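You operate a simulated robot arm through the tools that you are given. There is no shell and no other tool.

Carry out the task below with a simulated robot arm. There is one attempt and no reset: what you move stays moved.

## Task
Charge the softest test plug till its gauge passes 1500 mbar.
Fine: open the hose cock for it and shut it after; stay under 2000; chuck back in its cup; leave the other plugs; the main switch stays locked off. Set down upright: charging chuck.

Only the result counts: the job must be done as asked and must still hold three seconds after the hand-in. Knocking over, shifting, dropping, spilling or breaking anything else fails it.

## Robot
A 5-joint arm with a two-finger parallel gripper, fixed in place. Base frame: the origin is at the foot of the arm, x ahead of it, y to its left, z up; the work surface is at about z = 850. Readings come in mm, rad, newtons and seconds.
It reaches about 1134 mm from its shoulder. Its first joint turns from -2.601 to 2.601 rad. Payload 1.57 kg.
The tool frame sits at the grasp point between the pads (the TCP): z along the fingers, y along the line on which they close. The tips reach 30 mm beyond it. The gripper opens to 110 mm. The fingers are 24 mm wide and 12 mm thick; the gripper's body (48 by 112 mm) begins 78 mm behind the TCP.
Orientation is told as [roll, pitch, yaw] about the base's x, y, z axes, in that order, counted from this pose: with the fingers straight down and closing along the base's y, the tool's x points along the base's -x, its y along +y and its z along -z.

## Interface
- The arm moves only by the tool step_arm. Its argument "plan" is a list of rows, each a list of 3 entries, a list of its own where there are three numbers: the turn, a rotation vector about the tool's x, y, z in rad, then the shift along the tool's x, y, z in m, then the finger opening in m, from 0 to 0.11. In form: [[[rx, ry, rz], [dx, dy, dz], jaw], ...]. A call has 1 to 20 rows; each row shifts and turns the commanded pose from where the row before left it, along the tool's axes as they then stand. A row lasts 0.2 s, in which the tool goes at most 50 mm and 0.15 rad; a call with a longer step from one row to the next is refused whole, and so is a gripper value outside its range. A pose out of reach is approached as far as the arm can. The call stops where the force on the tool passes 50 N (or 10 N more than at its start, if that is more) or the arm is blocked; 0.2 s more then pass. Each finger travels about 72 mm/s and halts on what it meets, pressing with about 23 N; the grip force reading is that of the motor and also rises with nothing between the fingers. The clock runs only during rows and for 0.2 s after the last one: add rows that do not move to give the fingers time. The reply holds the time, the measured pose of the TCP, the force on the tool along the base axes, the opening and the grip force, in the units named above and with some noise, with the torque about the TCP (base axes, N m) and any sound that the robot's microphone picked up.
- Cameras (640 x 400 px; columns grow to the right, rows downward): "scene" is fixed at [220.5, 650.8, 1557.6]; the picture's right is [-0.96, -0.26, 0.00], its down [-0.10, 0.38, -0.92] and it looks along [0.24, -0.89, -0.39] (base axes); focal length 372 px, centre (320, 200). "wrist" rides on the gripper at [70, 16, -141] in the tool frame; the picture's right is [-0.23, 0.97, 0.00], its down [-0.86, -0.20, -0.48] and it looks along [-0.47, -0.11, 0.88] (tool axes); focal length 222 px, centre (320, 200). There is no depth. A picture from a camera that has moved, and an enlarged one, comes with that camera's place and axes in the base frame and with its lens.
- grab_frame(camera): a new picture of that camera. It takes no simulated time.
- lift_body(by): slides the trunk up (or, below 0, down) by that many mm; the arm rides with it, the base frame stays. It gives what a move gives, with no picture.
- close_up(camera, box): a new picture of the part [left, top, right, bottom] of that camera's present view, enlarged. It takes no simulated time.
- sign_off(): hands the job in; it is judged then, once.

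Nothing tells you positions but the pictures and the camera data. Unless the task says otherwise, let go and move clear before handing in.

The tools are called after "Request:" by a JSON object that holds its "op" and its "data". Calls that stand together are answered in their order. step_arm: Moves the arm, as the interface text tells. Its arguments: {"type":"object","properties":{"plan":{"type":"array","items":{"type":"array"}}},"required":["plan"]} The other tools are called the same way: lift_body (by) slides the trunk up or down; grab_frame (camera) takes a picture; close_up (camera, box) takes an enlarged picture of a part of a camera's view; sign_off () hands the job in.

At the start:

```text
t: 0.0
ee_pos: [562.3, -382.1, 1190.5]
orientation: [0.001, -0.001, 0.0]
force: [-0.1, -0.1, 0.4]
torque: [0.01, -0.01, 0.0]
width: 110.1
grip_force: 0.0
trunk travel left (down, up): [-924.0, 46.0]
```

scene: 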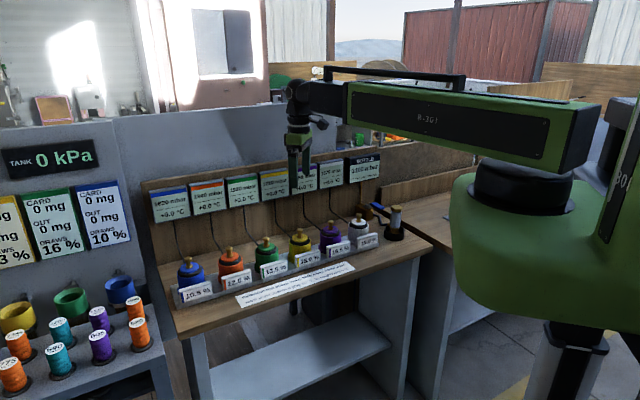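
wrist: 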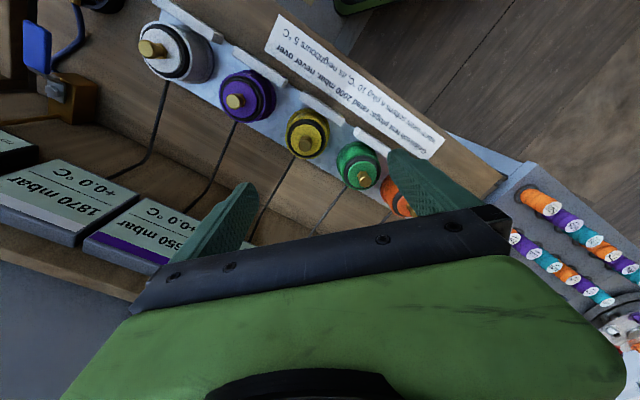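

I see a bench with six coloured plugs, each with a gauge on the back panel, a hose cock and a chuck near the right end. I'll look closer before moving.

Request:
{"op": "close_up", "data": {"camera": "scene", "box": [140, 140, 300, 240]}}

Request:
{"op": "close_up", "data": {"camera": "scene", "box": [280, 140, 440, 240]}}

Request:
{"op": "close_up", "data": {"camera": "scene", "box": [160, 220, 320, 320]}}

Request:
{"op": "close_up", "data": {"camera": "scene", "box": [280, 190, 420, 278]}}

Request:
{"op": "close_up", "data": {"camera": "wrist", "box": [240, 0, 480, 150]}}

Request:
{"op": "close_up", "data": {"camera": "wrist", "box": [0, 0, 240, 150]}}

```text
4.00 times, centred on (220, 190) of scene
camera zoom: at [220.5, 650.8, 1557.6], right [-0.96, -0.26, 0.0], down [-0.1, 0.38, -0.92], along [0.24, -0.89, -0.39], focal length 1490 px, centre (720, 240)
```

zoom: 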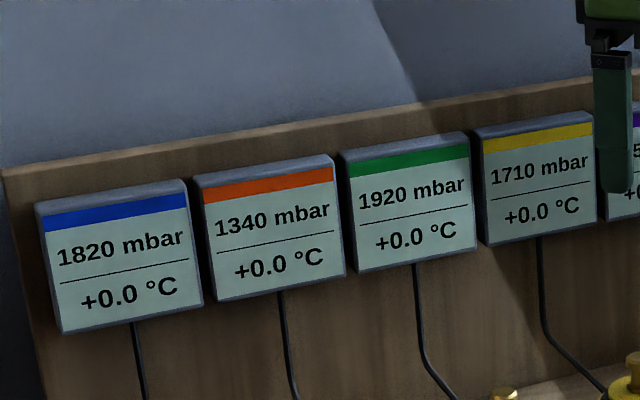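

```text
4.00 times, centred on (360, 190) of scene
camera zoom: at [220.5, 650.8, 1557.6], right [-0.96, -0.26, 0.0], down [-0.1, 0.38, -0.92], along [0.24, -0.89, -0.39], focal length 1490 px, centre (160, 240)
```

zoom: 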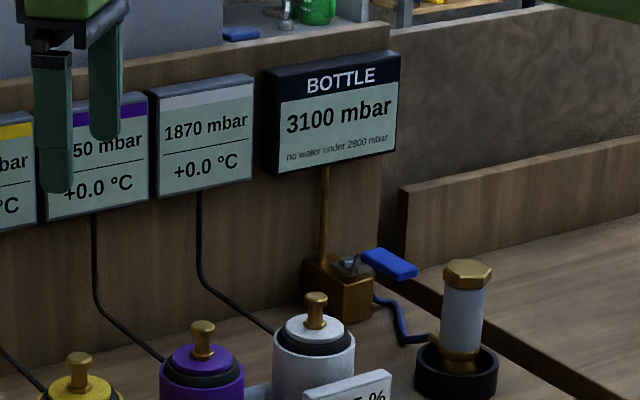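

```text
4.00 times, centred on (240, 270) of scene
camera zoom: at [220.5, 650.8, 1557.6], right [-0.96, -0.26, 0.0], down [-0.1, 0.38, -0.92], along [0.24, -0.89, -0.39], focal length 1490 px, centre (640, -80)
```

zoom: 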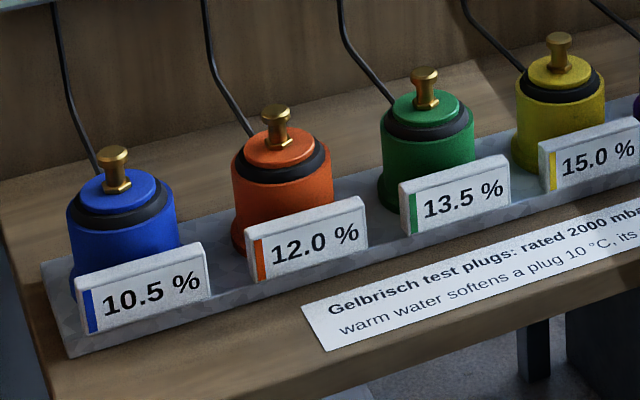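

```text
4.55 times, centred on (350, 234) of scene
camera zoom: at [220.5, 650.8, 1557.6], right [-0.96, -0.26, 0.0], down [-0.1, 0.38, -0.92], along [0.24, -0.89, -0.39], focal length 1693 px, centre (184, 46)
```

zoom: 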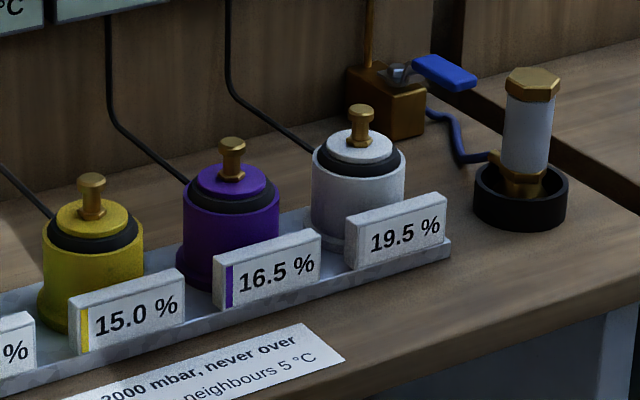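

```text
2.67 times, centred on (360, 75) of wrist
camera zoom: at [492.6, -365.6, 1331.3], right [0.23, 0.97, 0.0], down [0.86, -0.2, 0.48], along [0.47, -0.11, -0.88], focal length 592 px, centre (213, 533)
```

zoom: 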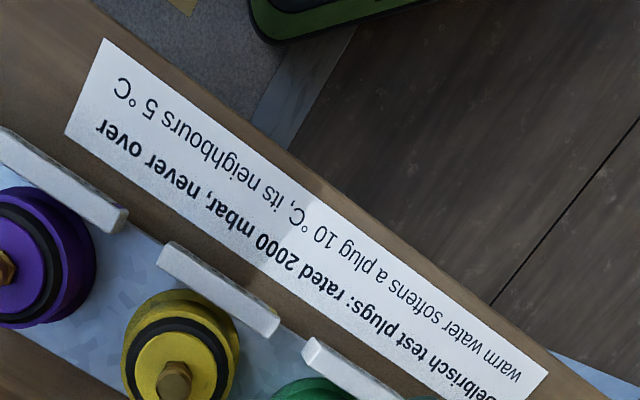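

```text
2.67 times, centred on (120, 75) of wrist
camera zoom: at [492.6, -365.6, 1331.3], right [0.23, 0.97, 0.0], down [0.86, -0.2, 0.48], along [0.47, -0.11, -0.88], focal length 592 px, centre (853, 533)
```

zoom: 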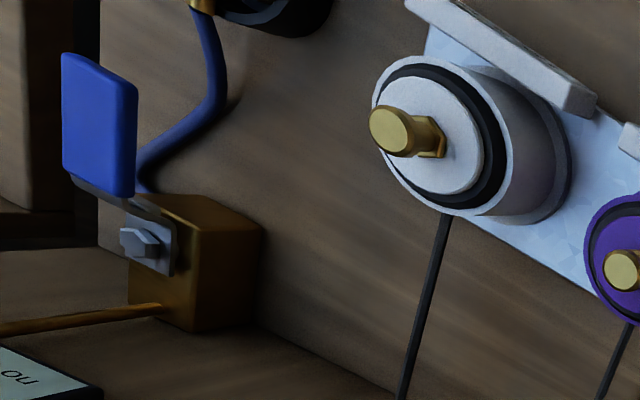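

Gauges read blue 1820, orange 1340, green 1920, yellow 1710, white 1870; purple is partly hidden by the finger. I'll read purple from the wrist view and look for the main switch.

Request:
{"op": "close_up", "data": {"camera": "wrist", "box": [0, 130, 240, 280]}}

Request:
{"op": "close_up", "data": {"camera": "scene", "box": [0, 60, 200, 185]}}

Request:
{"op": "close_up", "data": {"camera": "scene", "box": [340, 170, 440, 232]}}

Request:
{"op": "close_up", "data": {"camera": "scene", "box": [200, 240, 380, 352]}}

Request:
{"op": "close_up", "data": {"camera": "scene", "box": [0, 180, 200, 305]}}

Request:
{"op": "close_up", "data": {"camera": "scene", "box": [260, 50, 460, 175]}}

```text
2.67 times, centred on (120, 205) of wrist
camera zoom: at [492.6, -365.6, 1331.3], right [0.23, 0.97, 0.0], down [0.86, -0.2, 0.48], along [0.47, -0.11, -0.88], focal length 592 px, centre (853, 187)
```

zoom: 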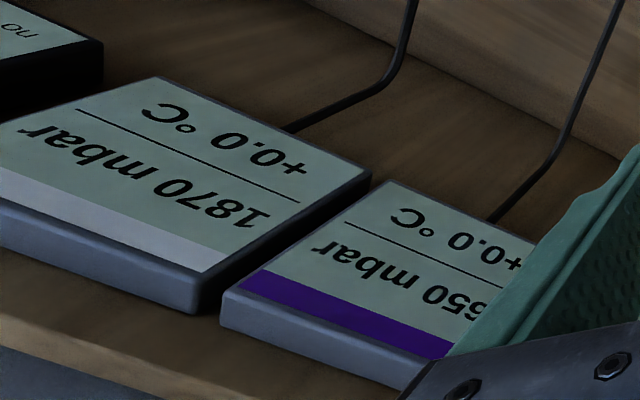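

```text
3.20 times, centred on (100, 122) of scene
camera zoom: at [220.5, 650.8, 1557.6], right [-0.96, -0.26, 0.0], down [-0.1, 0.38, -0.92], along [0.24, -0.89, -0.39], focal length 1192 px, centre (1024, 448)
```

zoom: 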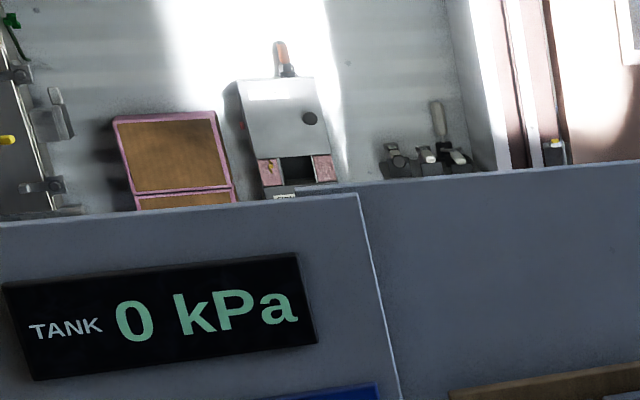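

```text
6.40 times, centred on (390, 201) of scene
camera zoom: at [220.5, 650.8, 1557.6], right [-0.96, -0.26, 0.0], down [-0.1, 0.38, -0.92], along [0.24, -0.89, -0.39], focal length 2384 px, centre (-128, 194)
```

zoom: 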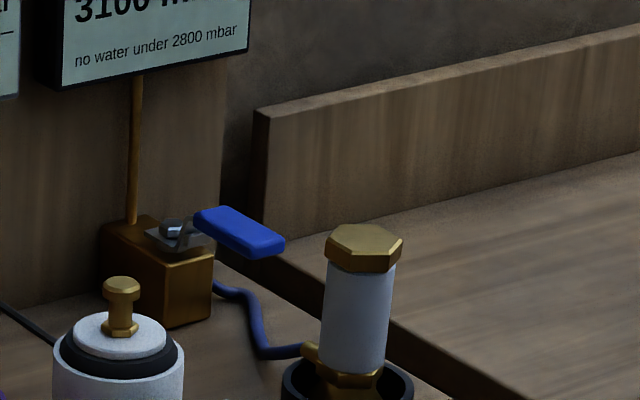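

```text
3.56 times, centred on (290, 296) of scene
camera zoom: at [220.5, 650.8, 1557.6], right [-0.96, -0.26, 0.0], down [-0.1, 0.38, -0.92], along [0.24, -0.89, -0.39], focal length 1324 px, centre (427, -141)
```

zoom: 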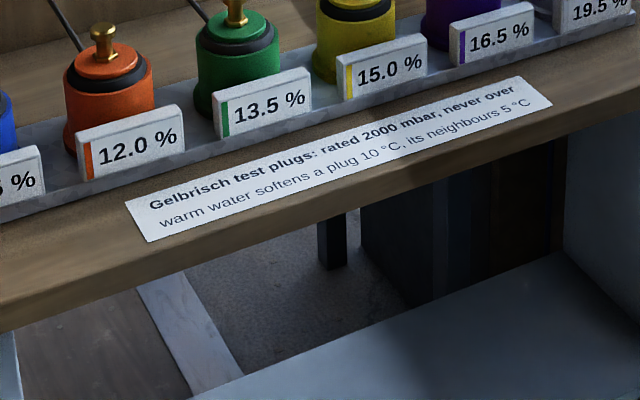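

```text
3.20 times, centred on (100, 242) of scene
camera zoom: at [220.5, 650.8, 1557.6], right [-0.96, -0.26, 0.0], down [-0.1, 0.38, -0.92], along [0.24, -0.89, -0.39], focal length 1192 px, centre (1024, 64)
```

zoom: 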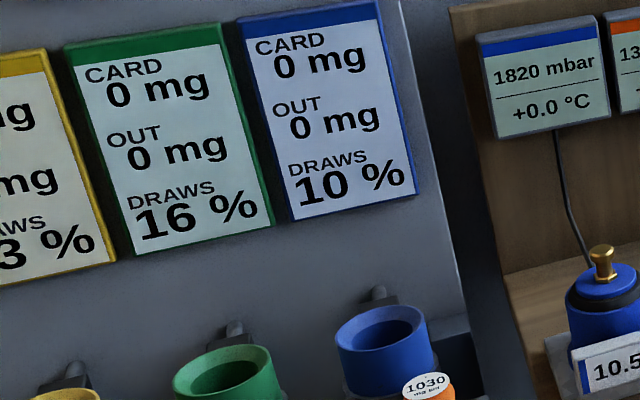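

```text
3.20 times, centred on (360, 112) of scene
camera zoom: at [220.5, 650.8, 1557.6], right [-0.96, -0.26, 0.0], down [-0.1, 0.38, -0.92], along [0.24, -0.89, -0.39], focal length 1192 px, centre (192, 480)
```

zoom: 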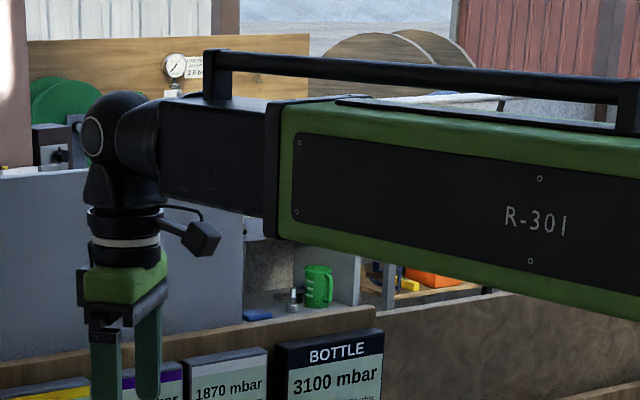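

Purple's leading digit is hidden by the finger; orange at 1340 looks the softest so far. I estimate the cock nut at (407,-802,919), its handle at (359,-752,945), the chuck near (285,-690) and the orange valve near (745,-235,980). I'll move above the chuck with the tool squared to the bench and look again.

Request:
{"op": "step_arm", "data": {"plan": [[[0, 0, 0.131], [0, 0, 0], 0.11], [[0, 0, 0.131], [0, 0, 0], 0.11], [[0, 0, 0.131], [0, 0, 0], 0.11], [[0, 0, 0.131], [0, 0, 0], 0.11], [[0, 0, 0.131], [0, 0, 0], 0.11], [[0, 0, 0.13], [0, 0, 0], 0.11], [[0, 0, 0], [0, -0.045, 0], 0.11], [[0, 0, 0], [0, -0.045, 0], 0.11], [[0, 0, 0], [0, -0.045, 0], 0.11], [[0, 0, 0], [0, -0.045, 0], 0.11], [[0, 0, 0], [0, -0.045, 0], 0.11], [[0, 0, 0], [0, -0.045, 0], 0.11], [[0, 0, 0], [0, -0.045, 0], 0.11], [[0, 0, 0], [0, -0.045, 0], 0.11], [[0, 0, 0], [0, -0.045, 0], 0.11], [[0, 0, 0], [0, 0, 0], 0.11]]}}

Request:
{"op": "grab_frame", "data": {"camera": "wrist"}}

Request:
{"op": "grab_frame", "data": {"camera": "scene"}}

```text
t: 3.4
ee_pos: [276.7, -668.1, 1190.3]
orientation: [-0.002, 0.0, -0.786]
force: [-0.3, 1.0, -0.3]
torque: [0.0, -0.01, 0.0]
width: 109.9
grip_force: 0.3
trunk travel left (down, up): [-924.0, 46.0]
```

```text
taken
camera wrist: at [237.9, -607.0, 1331.4], right [0.85, 0.53, 0.0], down [0.46, -0.75, 0.48], along [0.25, -0.41, -0.88], focal length 222 px, centre (320, 200)
```

wrist: 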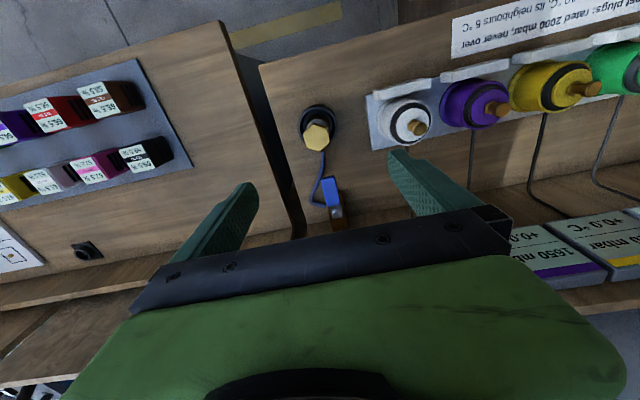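

```text
taken
```

scene: 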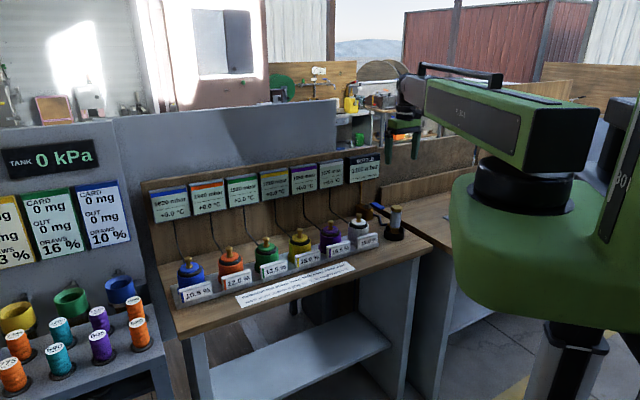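

Purple reads 1650, so orange at 1340 mbar is the softest. I'll take a closer look at the cock and the chuck.

Request:
{"op": "close_up", "data": {"camera": "wrist", "box": [260, 90, 420, 190]}}

Request:
{"op": "close_up", "data": {"camera": "wrist", "box": [280, 150, 380, 240]}}

Request:
{"op": "close_up", "data": {"camera": "scene", "box": [290, 150, 410, 225]}}

Request:
{"op": "close_up", "data": {"camera": "scene", "box": [350, 190, 420, 250]}}

Request:
{"op": "close_up", "data": {"camera": "wrist", "box": [0, 170, 130, 270]}}

```text
4.00 times, centred on (340, 140) of wrist
camera zoom: at [237.9, -607.0, 1331.4], right [0.85, 0.53, 0.0], down [0.46, -0.75, 0.48], along [0.25, -0.41, -0.88], focal length 888 px, centre (240, 440)
```

zoom: 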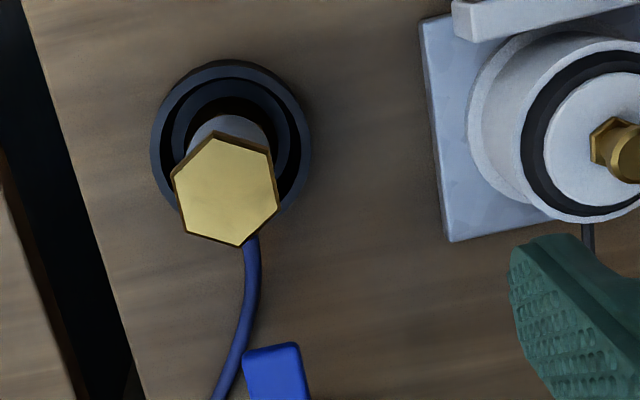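

```text
4.44 times, centred on (330, 195) of wrist
camera zoom: at [237.9, -607.0, 1331.4], right [0.85, 0.53, 0.0], down [0.46, -0.75, 0.48], along [0.25, -0.41, -0.88], focal length 987 px, centre (276, 222)
```

zoom: 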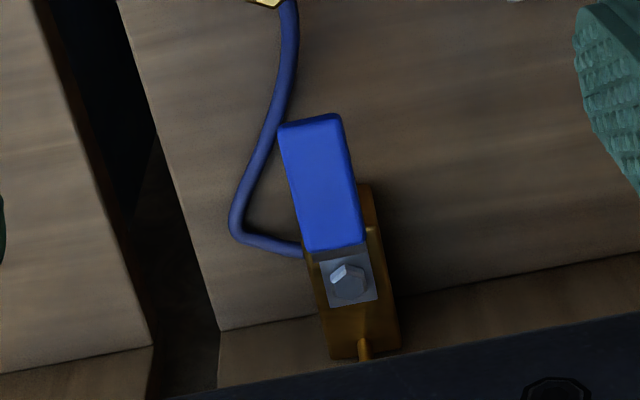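

```text
5.33 times, centred on (350, 188) of scene
camera zoom: at [220.5, 650.8, 1557.6], right [-0.96, -0.26, 0.0], down [-0.1, 0.38, -0.92], along [0.24, -0.89, -0.39], focal length 1986 px, centre (160, 267)
```

zoom: 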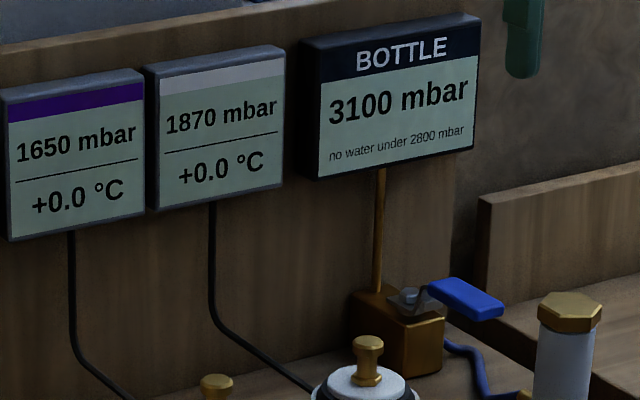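

```text
6.67 times, centred on (385, 220) of scene
camera zoom: at [220.5, 650.8, 1557.6], right [-0.96, -0.26, 0.0], down [-0.1, 0.38, -0.92], along [0.24, -0.89, -0.39], focal length 2483 px, centre (-113, 67)
```

zoom: 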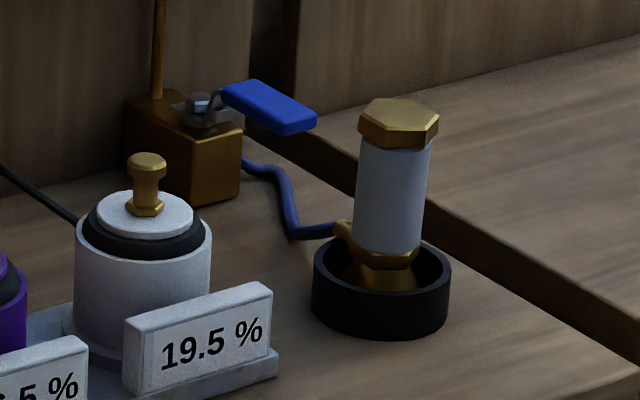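

```text
4.00 times, centred on (65, 220) of wrist
camera zoom: at [237.9, -607.0, 1331.4], right [0.85, 0.53, 0.0], down [0.46, -0.75, 0.48], along [0.25, -0.41, -0.88], focal length 888 px, centre (1340, 120)
```

zoom: 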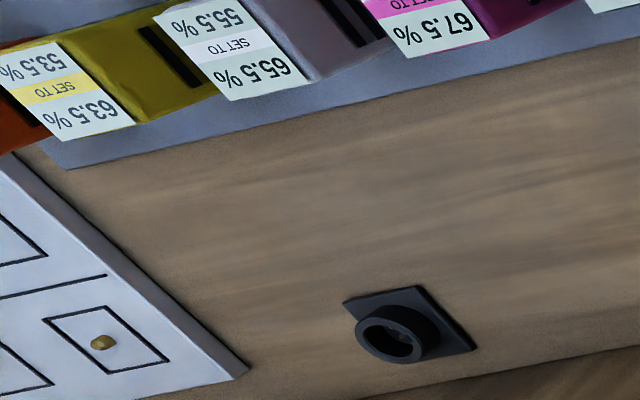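

Purple is confirmed at 1650, so orange is the plug. I'll first hover empty over the orange plug to fix its valve position precisely.

Request:
{"op": "step_arm", "data": {"plan": [[[0, 0, 0], [-0.002, 0.0456, 0], 0.11], [[0, 0, 0], [-0.002, 0.0456, 0], 0.11], [[0, 0, 0], [-0.002, 0.0456, 0], 0.11], [[0, 0, 0], [-0.002, 0.0456, 0], 0.11], [[0, 0, 0], [-0.002, 0.0456, 0], 0.11], [[0, 0, 0], [-0.002, 0.0456, 0], 0.11], [[0, 0, 0], [-0.002, 0.0456, 0], 0.11], [[0, 0, 0], [-0.002, 0.0456, 0], 0.11], [[0, 0, 0], [-0.002, 0.0456, 0], 0.11], [[0, 0, 0], [-0.002, 0.0456, 0], 0.11], [[0, 0, 0], [-0.002, 0.0456, 0], 0.11], [[0, 0, 0], [-0.002, 0.0456, 0], 0.11], [[0, 0, 0], [-0.002, 0.0456, 0], 0.11], [[0, 0, 0], [-0.002, 0.0456, 0], 0.11], [[0, 0, 0], [0, 0, 0], 0.11], [[0, 0, 0], [0, 0, 0], 0.11]]}}

Request:
{"op": "grab_frame", "data": {"camera": "wrist"}}

Request:
{"op": "grab_frame", "data": {"camera": "scene"}}

```text
t: 6.8
ee_pos: [747.7, -235.6, 1189.8]
orientation: [-0.002, -0.001, -0.784]
force: [0.9, 0.3, -0.1]
torque: [-0.02, -0.02, -0.01]
width: 110.0
grip_force: 0.0
trunk travel left (down, up): [-924.0, 46.0]
```

```text
taken
camera wrist: at [710.0, -175.3, 1331.2], right [0.85, 0.53, 0.0], down [0.46, -0.75, 0.48], along [0.25, -0.41, -0.88], focal length 222 px, centre (320, 200)
```

wrist: 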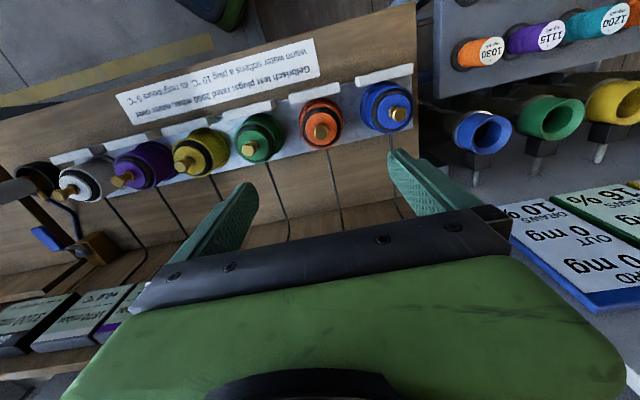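

```text
taken
```

scene: 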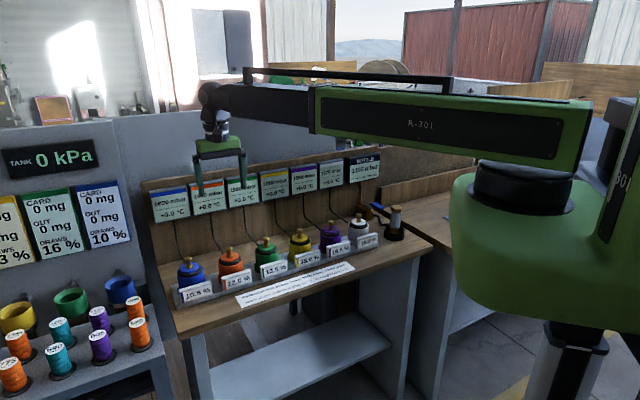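

Orange sits almost directly below the gripper. I'll zoom in to measure its valve.

Request:
{"op": "close_up", "data": {"camera": "wrist", "box": [280, 80, 376, 140]}}

Request:
{"op": "close_up", "data": {"camera": "scene", "box": [200, 230, 264, 290]}}

Request:
{"op": "close_up", "data": {"camera": "wrist", "box": [0, 140, 160, 240]}}

```text
6.67 times, centred on (328, 110) of wrist
camera zoom: at [710.0, -175.3, 1331.2], right [0.85, 0.53, 0.0], down [0.46, -0.75, 0.48], along [0.25, -0.41, -0.88], focal length 1481 px, centre (267, 800)
```

zoom: 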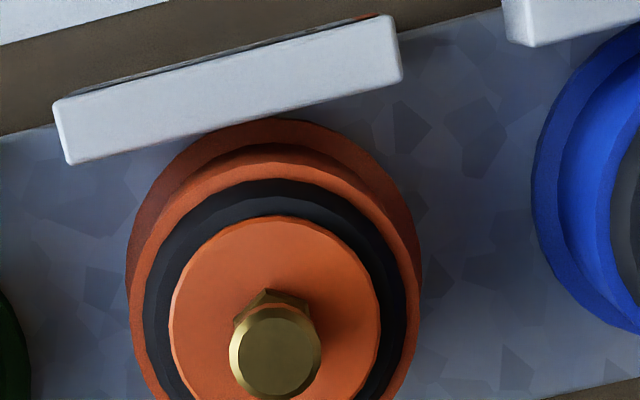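

```text
6.67 times, centred on (232, 260) of scene
camera zoom: at [220.5, 650.8, 1557.6], right [-0.96, -0.26, 0.0], down [-0.1, 0.38, -0.92], along [0.24, -0.89, -0.39], focal length 2483 px, centre (907, -200)
```

zoom: 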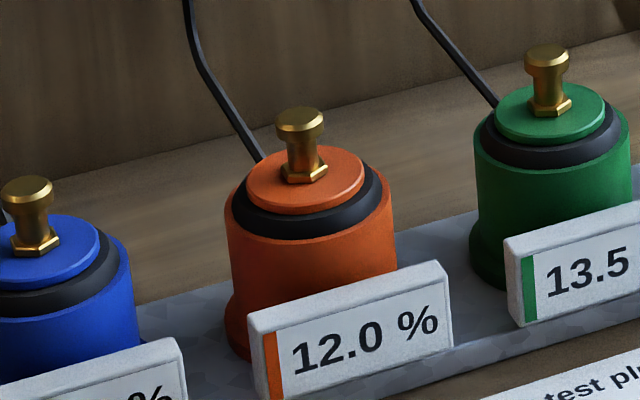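

```text
4.00 times, centred on (80, 190) of wrist
camera zoom: at [710.0, -175.3, 1331.2], right [0.85, 0.53, 0.0], down [0.46, -0.75, 0.48], along [0.25, -0.41, -0.88], focal length 888 px, centre (1280, 240)
```

zoom: 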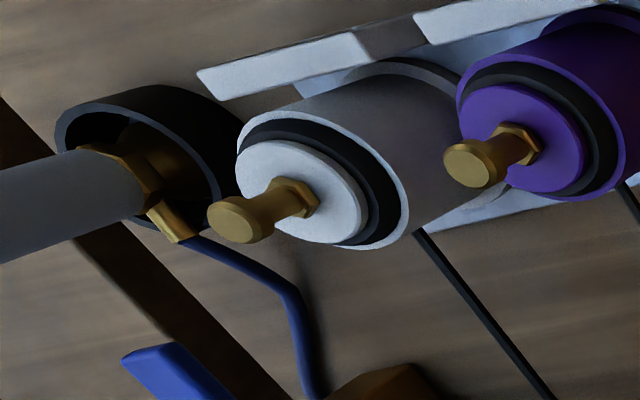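

Orange valve is at about (750.5,-237,976), the chuck at about (276,-678.5) with its top at 978. I'll return above the chuck and come down part-way to check centring.

Request:
{"op": "step_arm", "data": {"plan": [[[0, 0, 0], [0.0015, -0.0462, 0], 0.11], [[0, 0, 0], [0.0015, -0.0462, 0], 0.11], [[0, 0, 0], [0.0015, -0.0462, 0], 0.11], [[0, 0, 0], [0.0015, -0.0462, 0], 0.11], [[0, 0, 0], [0.0015, -0.0462, 0], 0.11], [[0, 0, 0], [0.0015, -0.0462, 0], 0.11], [[0, 0, 0], [0.0015, -0.0462, 0], 0.11], [[0, 0, 0], [0.0015, -0.0462, 0], 0.11], [[0, 0, 0], [0.0015, -0.0462, 0], 0.11], [[0, 0, 0], [0.0015, -0.0462, 0], 0.11], [[0, 0, 0], [0.0015, -0.0462, 0], 0.11], [[0, 0, 0], [0.0015, -0.0462, 0], 0.11], [[0, 0, 0], [0.0015, -0.0462, 0], 0.11], [[0, 0, 0], [0.0009, -0.0461, 0], 0.11], [[0, 0, 0], [0, 0, 0.04], 0.11], [[0, 0, 0], [0, 0, 0.04], 0.11], [[0, 0, 0], [0, 0, 0.04], 0.11], [[0, 0, 0], [0, 0, 0.03], 0.11], [[0, 0, 0], [0, 0, 0], 0.11], [[0, 0, 0], [0, 0, 0], 0.11]]}}

Request:
{"op": "grab_frame", "data": {"camera": "wrist"}}

Request:
{"op": "close_up", "data": {"camera": "scene", "box": [330, 120, 458, 250]}}

```text
t: 11.0
ee_pos: [275.9, -678.6, 1189.6]
orientation: [-0.002, -0.002, -0.786]
force: [0.0, -0.2, 0.5]
torque: [0.0, -0.02, -0.01]
width: 110.2
grip_force: 0.0
out of reach, approached as far as the arm can: row 15, 16, 17, 18
trunk travel left (down, up): [-924.0, 46.0]
```

```text
taken
camera wrist: at [237.0, -618.3, 1331.3], right [0.85, 0.53, 0.0], down [0.46, -0.75, 0.48], along [0.25, -0.41, -0.88], focal length 222 px, centre (320, 200)
```

wrist: 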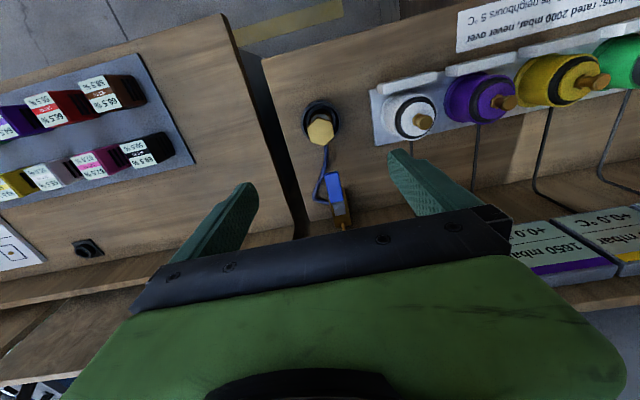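

```text
3.08 times, centred on (394, 185) of scene
camera zoom: at [220.5, 650.8, 1557.6], right [-0.96, -0.26, 0.0], down [-0.1, 0.38, -0.92], along [0.24, -0.89, -0.39], focal length 1146 px, centre (92, 246)
```

zoom: 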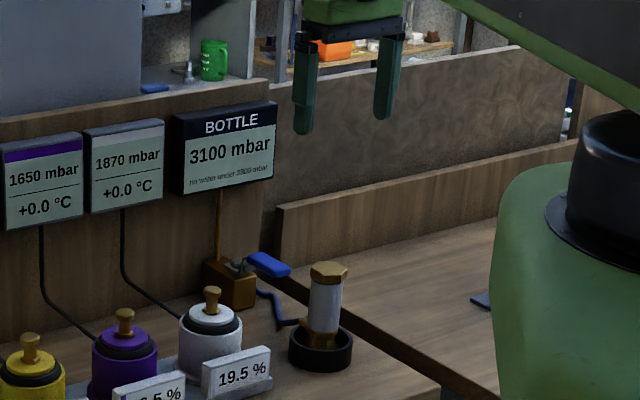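

The arm itself can't go lower here, so height comes from the trunk. I'm centred over the chuck; I'll lower the trunk 150 mm and look.

Request:
{"op": "lift_body", "data": {"by": -150}}

Request:
{"op": "grab_frame", "data": {"camera": "wrist"}}

Request:
{"op": "grab_frame", "data": {"camera": "scene"}}

```text
t: 12.8
ee_pos: [274.5, -679.8, 1041.2]
orientation: [-0.001, 0.0, -0.785]
force: [-0.1, 0.4, 0.0]
torque: [0.0, -0.01, 0.0]
width: 109.7
grip_force: 0.0
trunk travel left (down, up): [-774.0, 196.0]
```

```text
taken
camera wrist: at [237.0, -618.3, 1181.4], right [0.85, 0.53, 0.0], down [0.46, -0.75, 0.48], along [0.25, -0.41, -0.88], focal length 222 px, centre (320, 200)
```

wrist: 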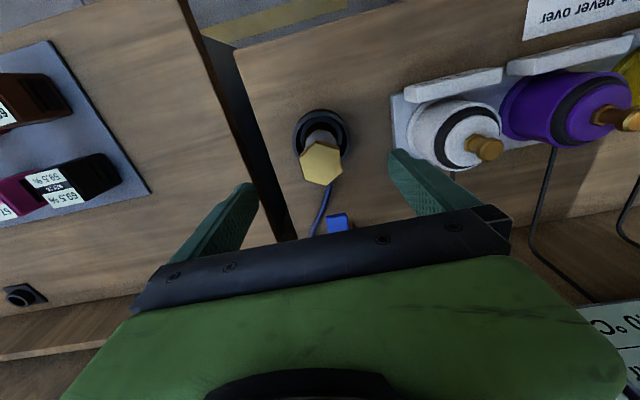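

```text
taken
```

scene: 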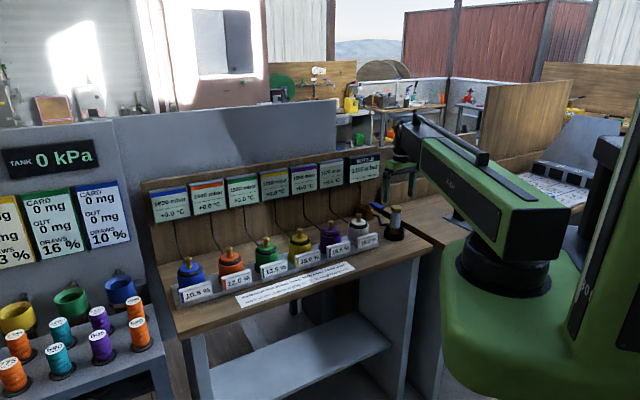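

The chuck's hex top is on the tool axis. I'll lower the remaining 103 mm and grip.

Request:
{"op": "lift_body", "data": {"by": -103}}

Request:
{"op": "close_up", "data": {"camera": "scene", "box": [340, 140, 450, 250]}}

Request:
{"op": "grab_frame", "data": {"camera": "wrist"}}

```text
t: 14.1
ee_pos: [274.8, -679.9, 937.5]
orientation: [-0.001, -0.001, -0.785]
force: [-0.9, 0.0, -0.4]
torque: [-0.02, -0.02, -0.04]
width: 109.8
grip_force: 0.0
trunk travel left (down, up): [-671.0, 299.0]
```

```text
3.64 times, centred on (395, 195) of scene
camera zoom: at [220.5, 650.8, 1557.6], right [-0.96, -0.26, 0.0], down [-0.1, 0.38, -0.92], along [0.24, -0.89, -0.39], focal length 1354 px, centre (47, 218)
```

zoom: 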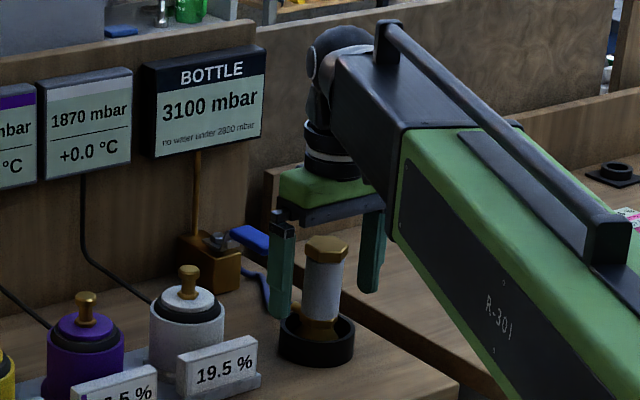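

```text
taken
camera wrist: at [237.0, -618.3, 1078.4], right [0.85, 0.53, 0.0], down [0.46, -0.75, 0.48], along [0.25, -0.41, -0.88], focal length 222 px, centre (320, 200)
```

wrist: 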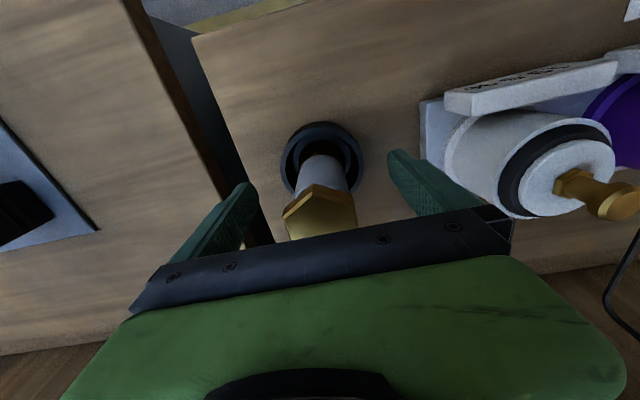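

The fingers straddle the chuck and clear the cup. Closing the grip now.

Request:
{"op": "step_arm", "data": {"plan": [[[0, 0, 0], [0, 0, 0], 0.08], [[0, 0, 0], [0, 0, 0], 0.06], [[0, 0, 0], [0, 0, 0], 0.03], [[0, 0, 0], [0, 0, 0], 0.03], [[0, 0, 0], [0, 0, 0], 0.03], [[0, 0, 0], [0, 0, 0], 0.03]]}}

Request:
{"op": "grab_frame", "data": {"camera": "wrist"}}

Request:
{"op": "close_up", "data": {"camera": "scene", "box": [340, 140, 450, 250]}}

```text
t: 15.5
ee_pos: [275.4, -680.5, 936.9]
orientation: [0.002, 0.001, -0.785]
force: [0.5, 0.3, 0.8]
torque: [0.04, 0.06, 0.0]
width: 39.5
grip_force: 22.8
trunk travel left (down, up): [-671.0, 299.0]
```

```text
taken
camera wrist: at [237.1, -618.3, 1078.3], right [0.85, 0.53, 0.0], down [0.46, -0.75, 0.48], along [0.25, -0.41, -0.88], focal length 222 px, centre (320, 200)
```

wrist: 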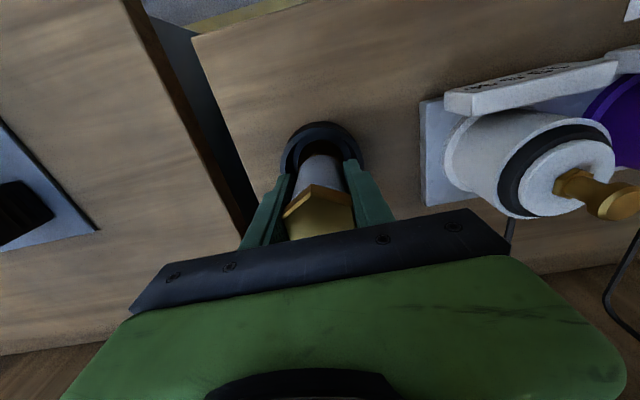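

```text
3.64 times, centred on (395, 195) of scene
camera zoom: at [220.5, 650.8, 1557.6], right [-0.96, -0.26, 0.0], down [-0.1, 0.38, -0.92], along [0.24, -0.89, -0.39], focal length 1354 px, centre (47, 218)
```

zoom: 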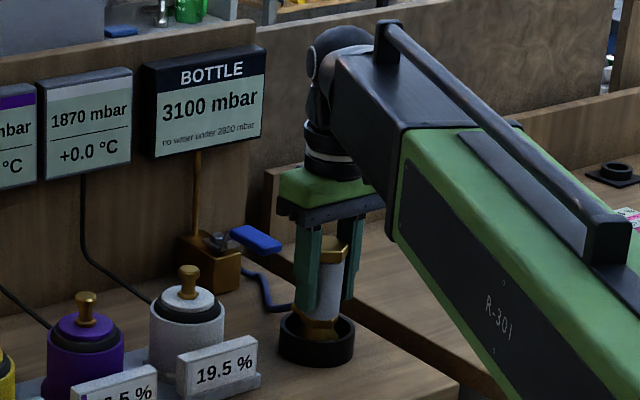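

Gripped at 39.5 mm. Lifting the chuck straight up with the trunk.

Request:
{"op": "lift_body", "data": {"by": 180}}

Request:
{"op": "grab_frame", "data": {"camera": "wrist"}}

Request:
{"op": "close_up", "data": {"camera": "scene", "box": [320, 130, 460, 250]}}

```text
t: 17.5
ee_pos: [275.0, -679.9, 1117.2]
orientation: [0.002, -0.001, -0.785]
force: [-0.1, -0.1, -2.7]
torque: [0.0, -0.02, 0.0]
width: 39.8
grip_force: 22.9
trunk travel left (down, up): [-851.0, 119.0]
```

```text
taken
camera wrist: at [237.1, -618.5, 1258.1], right [0.85, 0.53, 0.0], down [0.46, -0.75, 0.48], along [0.25, -0.41, -0.88], focal length 222 px, centre (320, 200)
```

wrist: 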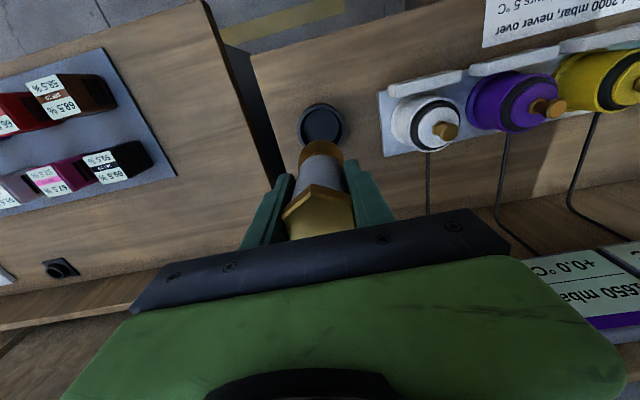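

```text
3.33 times, centred on (390, 190) of scene
camera zoom: at [220.5, 650.8, 1557.6], right [-0.96, -0.26, 0.0], down [-0.1, 0.38, -0.92], along [0.24, -0.89, -0.39], focal length 1242 px, centre (87, 233)
```

zoom: 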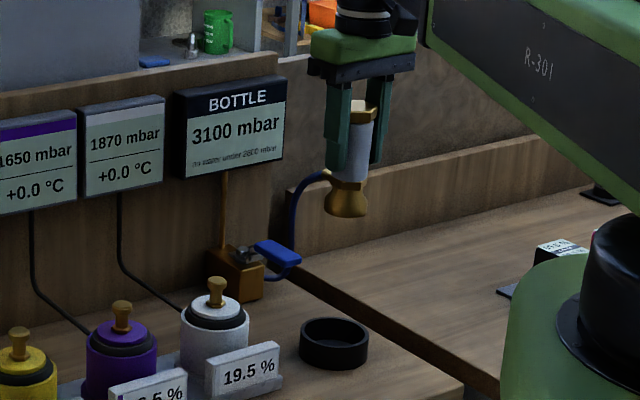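

The chuck is held and clear of the cup, bottom at about z 1028, above the valve knobs (~978). I'll carry it along the row in two stages, watching the hose.

Request:
{"op": "step_arm", "data": {"plan": [[[0, 0, 0], [-0.0017, 0.03, 0], 0.03], [[0, 0, 0], [-0.0017, 0.03, 0], 0.03], [[0, 0, 0], [-0.0017, 0.03, 0], 0.03], [[0, 0, 0], [-0.0017, 0.03, 0], 0.03], [[0, 0, 0], [-0.0017, 0.03, 0], 0.03], [[0, 0, 0], [-0.0017, 0.03, 0], 0.03], [[0, 0, 0], [-0.0017, 0.03, 0], 0.03], [[0, 0, 0], [-0.0017, 0.03, 0], 0.03], [[0, 0, 0], [-0.0017, 0.03, 0], 0.03], [[0, 0, 0], [-0.0017, 0.03, 0], 0.03]]}}

Request:
{"op": "grab_frame", "data": {"camera": "scene"}}

Request:
{"op": "grab_frame", "data": {"camera": "wrist"}}

```text
t: 19.7
ee_pos: [499.1, -479.3, 1116.7]
orientation: [-0.002, 0.001, -0.783]
force: [-0.4, 0.4, -2.8]
torque: [-0.01, 0.01, -0.01]
width: 39.5
grip_force: 23.2
trunk travel left (down, up): [-851.0, 119.0]
```

```text
taken
```

scene: 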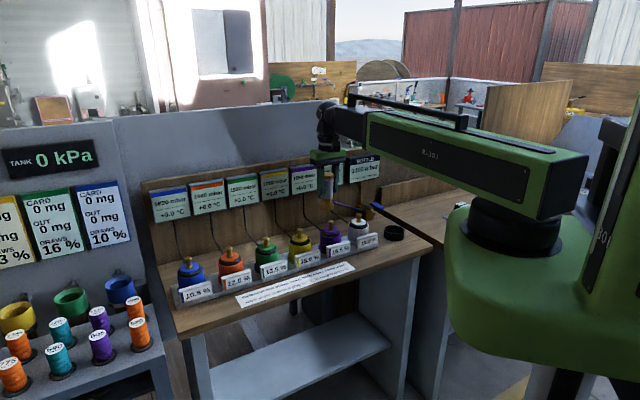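

```text
taken
camera wrist: at [461.2, -417.7, 1258.2], right [0.85, 0.53, 0.0], down [0.46, -0.75, 0.48], along [0.25, -0.41, -0.88], focal length 222 px, centre (320, 200)
```

wrist: 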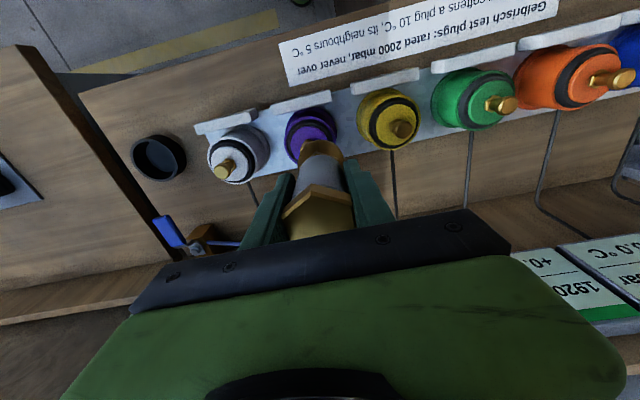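

The carry is clean so far. Continuing to above the orange valve.

Request:
{"op": "step_arm", "data": {"plan": [[[0, 0, 0], [-0.0006, 0.029, 0], 0.03], [[0, 0, 0], [-0.0006, 0.029, 0], 0.03], [[0, 0, 0], [-0.0006, 0.029, 0], 0.03], [[0, 0, 0], [-0.0006, 0.029, 0], 0.03], [[0, 0, 0], [-0.0006, 0.029, 0], 0.03], [[0, 0, 0], [-0.0006, 0.029, 0], 0.03], [[0, 0, 0], [-0.0006, 0.029, 0], 0.03], [[0, 0, 0], [-0.0006, 0.029, 0], 0.03], [[0, 0, 0], [-0.0006, 0.029, 0], 0.03], [[0, 0, 0], [-0.0006, 0.029, 0], 0.03], [[0, 0, 0], [-0.0006, 0.029, 0], 0.03], [[0, 0, 0], [-0.001, 0.0295, 0], 0.03], [[0, 0, 0], [0, 0, 0], 0.03], [[0, 0, 0], [0, 0, 0], 0.03]]}}

Request:
{"op": "grab_frame", "data": {"camera": "scene"}}

Request:
{"op": "close_up", "data": {"camera": "scene", "box": [160, 170, 320, 290]}}

Request:
{"op": "grab_frame", "data": {"camera": "wrist"}}

```text
t: 22.7
ee_pos: [752.0, -237.3, 1117.4]
orientation: [0.001, -0.001, -0.786]
force: [-0.2, 0.3, -3.4]
torque: [0.01, 0.03, 0.02]
width: 39.5
grip_force: 22.7
trunk travel left (down, up): [-851.0, 119.0]
```

```text
taken
```

scene: 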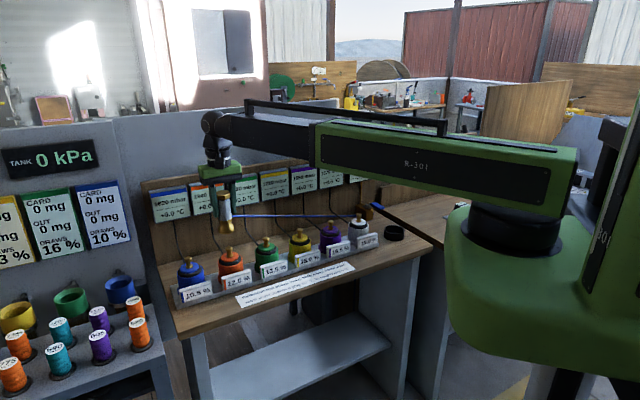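

```text
3.33 times, centred on (240, 230) of scene
camera zoom: at [220.5, 650.8, 1557.6], right [-0.96, -0.26, 0.0], down [-0.1, 0.38, -0.92], along [0.24, -0.89, -0.39], focal length 1242 px, centre (587, 100)
```

zoom: 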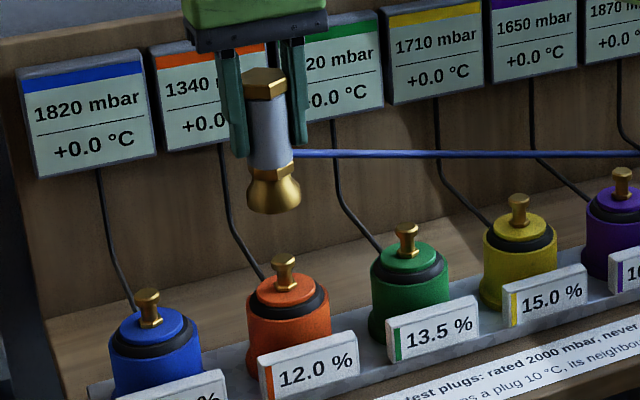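

```text
taken
camera wrist: at [713.5, -176.6, 1258.1], right [0.85, 0.53, 0.0], down [0.46, -0.75, 0.48], along [0.25, -0.41, -0.88], focal length 222 px, centre (320, 200)
```

wrist: 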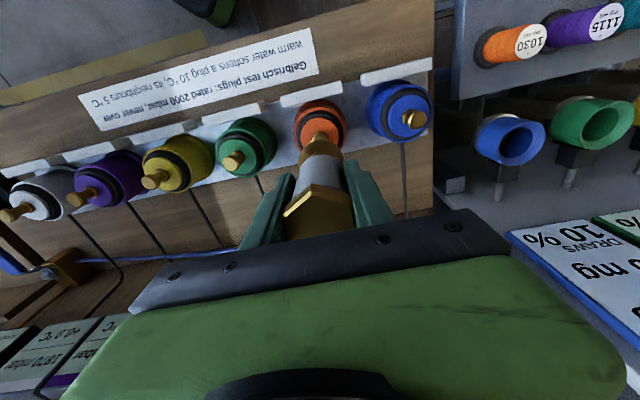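

The hose follows freely. I'll check the alignment and tilt of the chuck over the orange valve more closely.

Request:
{"op": "close_up", "data": {"camera": "scene", "box": [205, 180, 269, 270]}}

Request:
{"op": "close_up", "data": {"camera": "wrist", "box": [270, 90, 370, 220]}}

```text
4.44 times, centred on (237, 225) of scene
camera zoom: at [220.5, 650.8, 1557.6], right [-0.96, -0.26, 0.0], down [-0.1, 0.38, -0.92], along [0.24, -0.89, -0.39], focal length 1655 px, centre (689, 89)
```

zoom: 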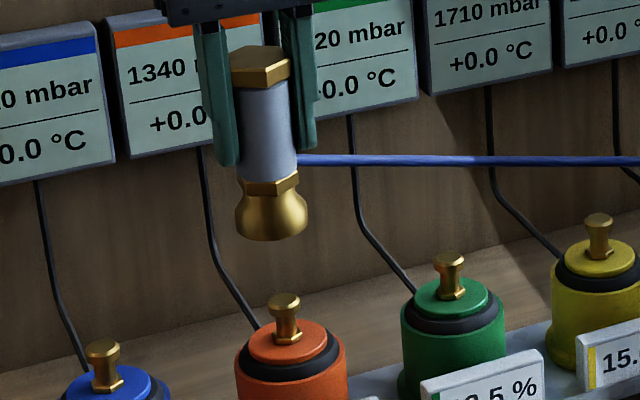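

```text
3.08 times, centred on (320, 155) of wrist
camera zoom: at [713.5, -176.6, 1258.1], right [0.85, 0.53, 0.0], down [0.46, -0.75, 0.48], along [0.25, -0.41, -0.88], focal length 684 px, centre (320, 338)
```

zoom: 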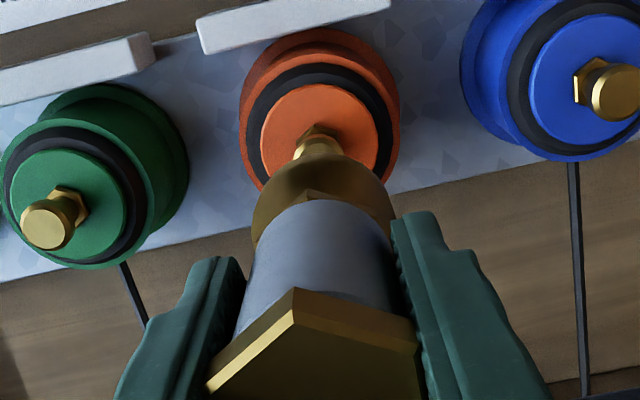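

The bell of the chuck looks about 2 mm off along the row toward the blue side. I'll shift 2 mm back, then lower to just above the knob.

Request:
{"op": "step_arm", "data": {"plan": [[[0, 0, 0], [0, -0.002, 0], 0.03], [[0, 0, 0], [0, 0, 0], 0.03]]}}

Request:
{"op": "lift_body", "data": {"by": -42}}

Request:
{"op": "close_up", "data": {"camera": "scene", "box": [205, 200, 269, 290]}}

Request:
{"op": "close_up", "data": {"camera": "wrist", "box": [270, 90, 370, 220]}}

```text
t: 23.3
ee_pos: [749.9, -239.1, 1117.7]
orientation: [0.0, -0.001, -0.785]
force: [-1.0, 0.5, -2.3]
torque: [-0.02, 0.02, -0.01]
width: 39.6
grip_force: 23.3
trunk travel left (down, up): [-851.0, 119.0]
```

```text
t: 24.2
ee_pos: [749.8, -238.8, 1075.8]
orientation: [0.001, -0.002, -0.787]
force: [0.2, 0.2, -2.9]
torque: [0.02, 0.01, -0.01]
width: 39.5
grip_force: 22.9
trunk travel left (down, up): [-809.0, 161.0]
```

```text
4.44 times, centred on (237, 245) of scene
camera zoom: at [220.5, 650.8, 1557.6], right [-0.96, -0.26, 0.0], down [-0.1, 0.38, -0.92], along [0.24, -0.89, -0.39], focal length 1655 px, centre (689, 0)
```

zoom: 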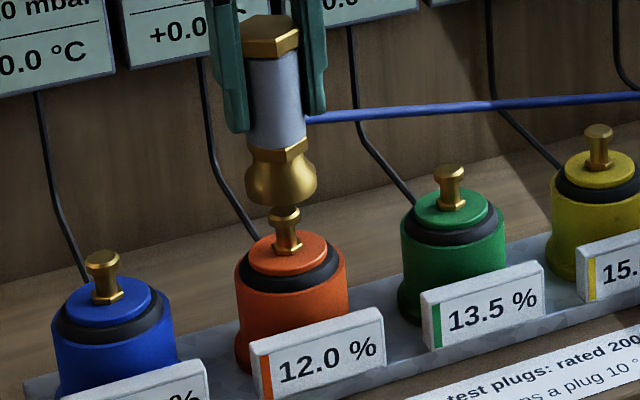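

```text
3.08 times, centred on (320, 155) of wrist
camera zoom: at [711.8, -178.2, 1216.2], right [0.85, 0.53, 0.0], down [0.46, -0.75, 0.48], along [0.25, -0.41, -0.88], focal length 684 px, centre (320, 338)
```

zoom: 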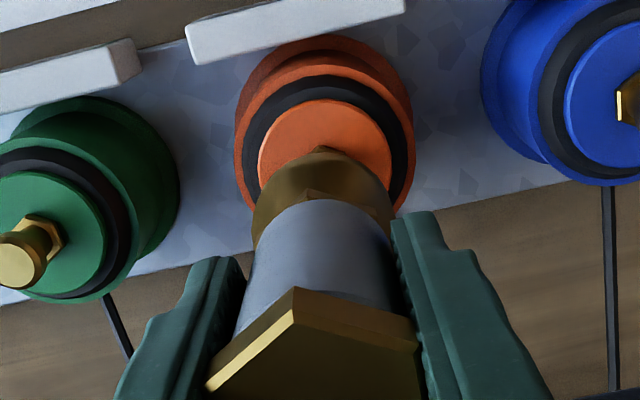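

The chuck hangs just above the knob. I'll zoom further to fine-tune the centring.

Request:
{"op": "close_up", "data": {"camera": "scene", "box": [222, 228, 246, 264]}}

Request:
{"op": "close_up", "data": {"camera": "wrist", "box": [300, 95, 340, 155]}}

```text
11.11 times, centred on (234, 246) of scene
camera zoom: at [220.5, 650.8, 1557.6], right [-0.96, -0.26, 0.0], down [-0.1, 0.38, -0.92], along [0.24, -0.89, -0.39], focal length 4138 px, centre (1276, -311)
```

zoom: 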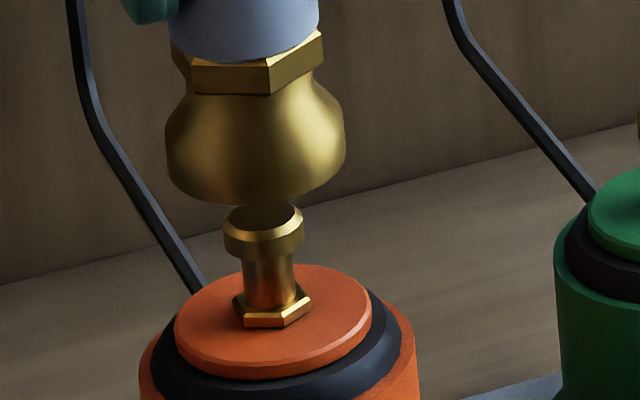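

```text
6.67 times, centred on (320, 125) of wrist
camera zoom: at [711.8, -178.2, 1216.2], right [0.85, 0.53, 0.0], down [0.46, -0.75, 0.48], along [0.25, -0.41, -0.88], focal length 1481 px, centre (320, 700)
```

zoom: 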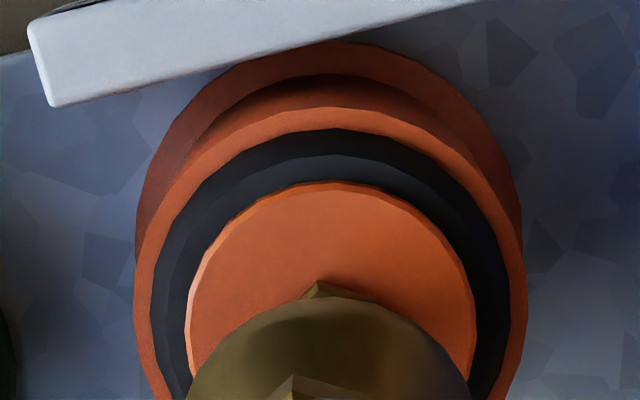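

Alignment is within about 1–2 mm. Small correction, then lowering gently onto the knob.

Request:
{"op": "step_arm", "data": {"plan": [[[0, 0, 0], [0.0013, 0.001, 0], 0.03], [[0, 0, 0], [0, 0, 0], 0.03]]}}

Request:
{"op": "lift_body", "data": {"by": -16}}

Request:
{"op": "close_up", "data": {"camera": "scene", "box": [218, 228, 250, 270]}}

Request:
{"op": "close_up", "data": {"camera": "scene", "box": [140, 160, 300, 260]}}

```text
t: 24.8
ee_pos: [750.4, -236.6, 1074.0]
orientation: [-0.001, 0.0, -0.786]
force: [0.1, -0.3, -2.7]
torque: [0.0, 0.03, -0.03]
width: 39.7
grip_force: 22.9
trunk travel left (down, up): [-809.0, 161.0]
```

```text
t: 25.4
ee_pos: [749.6, -236.7, 1058.5]
orientation: [0.0, -0.001, -0.785]
force: [0.5, 1.0, -1.1]
torque: [0.07, -0.03, -0.01]
width: 39.7
grip_force: 23.2
trunk travel left (down, up): [-793.0, 177.0]
```

```text
9.52 times, centred on (234, 249) of scene
camera zoom: at [220.5, 650.8, 1557.6], right [-0.96, -0.26, 0.0], down [-0.1, 0.38, -0.92], along [0.24, -0.89, -0.39], focal length 3547 px, centre (1139, -267)
```

zoom: 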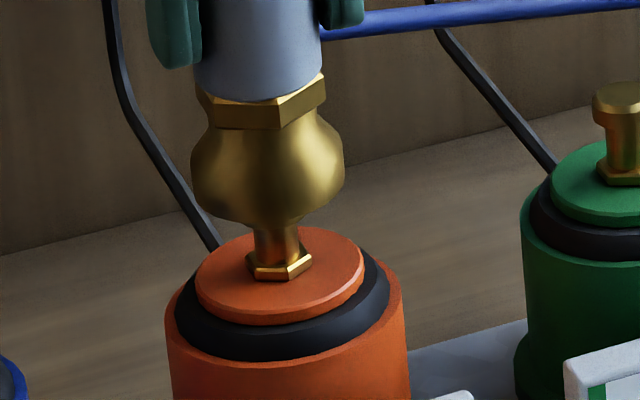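

```text
4.00 times, centred on (220, 210) of scene
camera zoom: at [220.5, 650.8, 1557.6], right [-0.96, -0.26, 0.0], down [-0.1, 0.38, -0.92], along [0.24, -0.89, -0.39], focal length 1490 px, centre (720, 160)
```

zoom: 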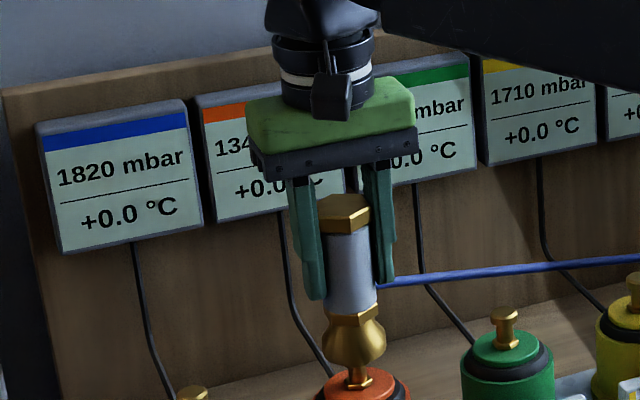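

The bell now covers the knob head. Lowering in small steps while watching the force.

Request:
{"op": "lift_body", "data": {"by": -3}}

```text
t: 25.9
ee_pos: [750.5, -237.4, 1056.5]
orientation: [-0.001, -0.001, -0.785]
force: [1.6, -0.2, 0.8]
torque: [0.07, -0.06, 0.01]
width: 39.8
grip_force: 23.0
trunk travel left (down, up): [-790.0, 180.0]
```

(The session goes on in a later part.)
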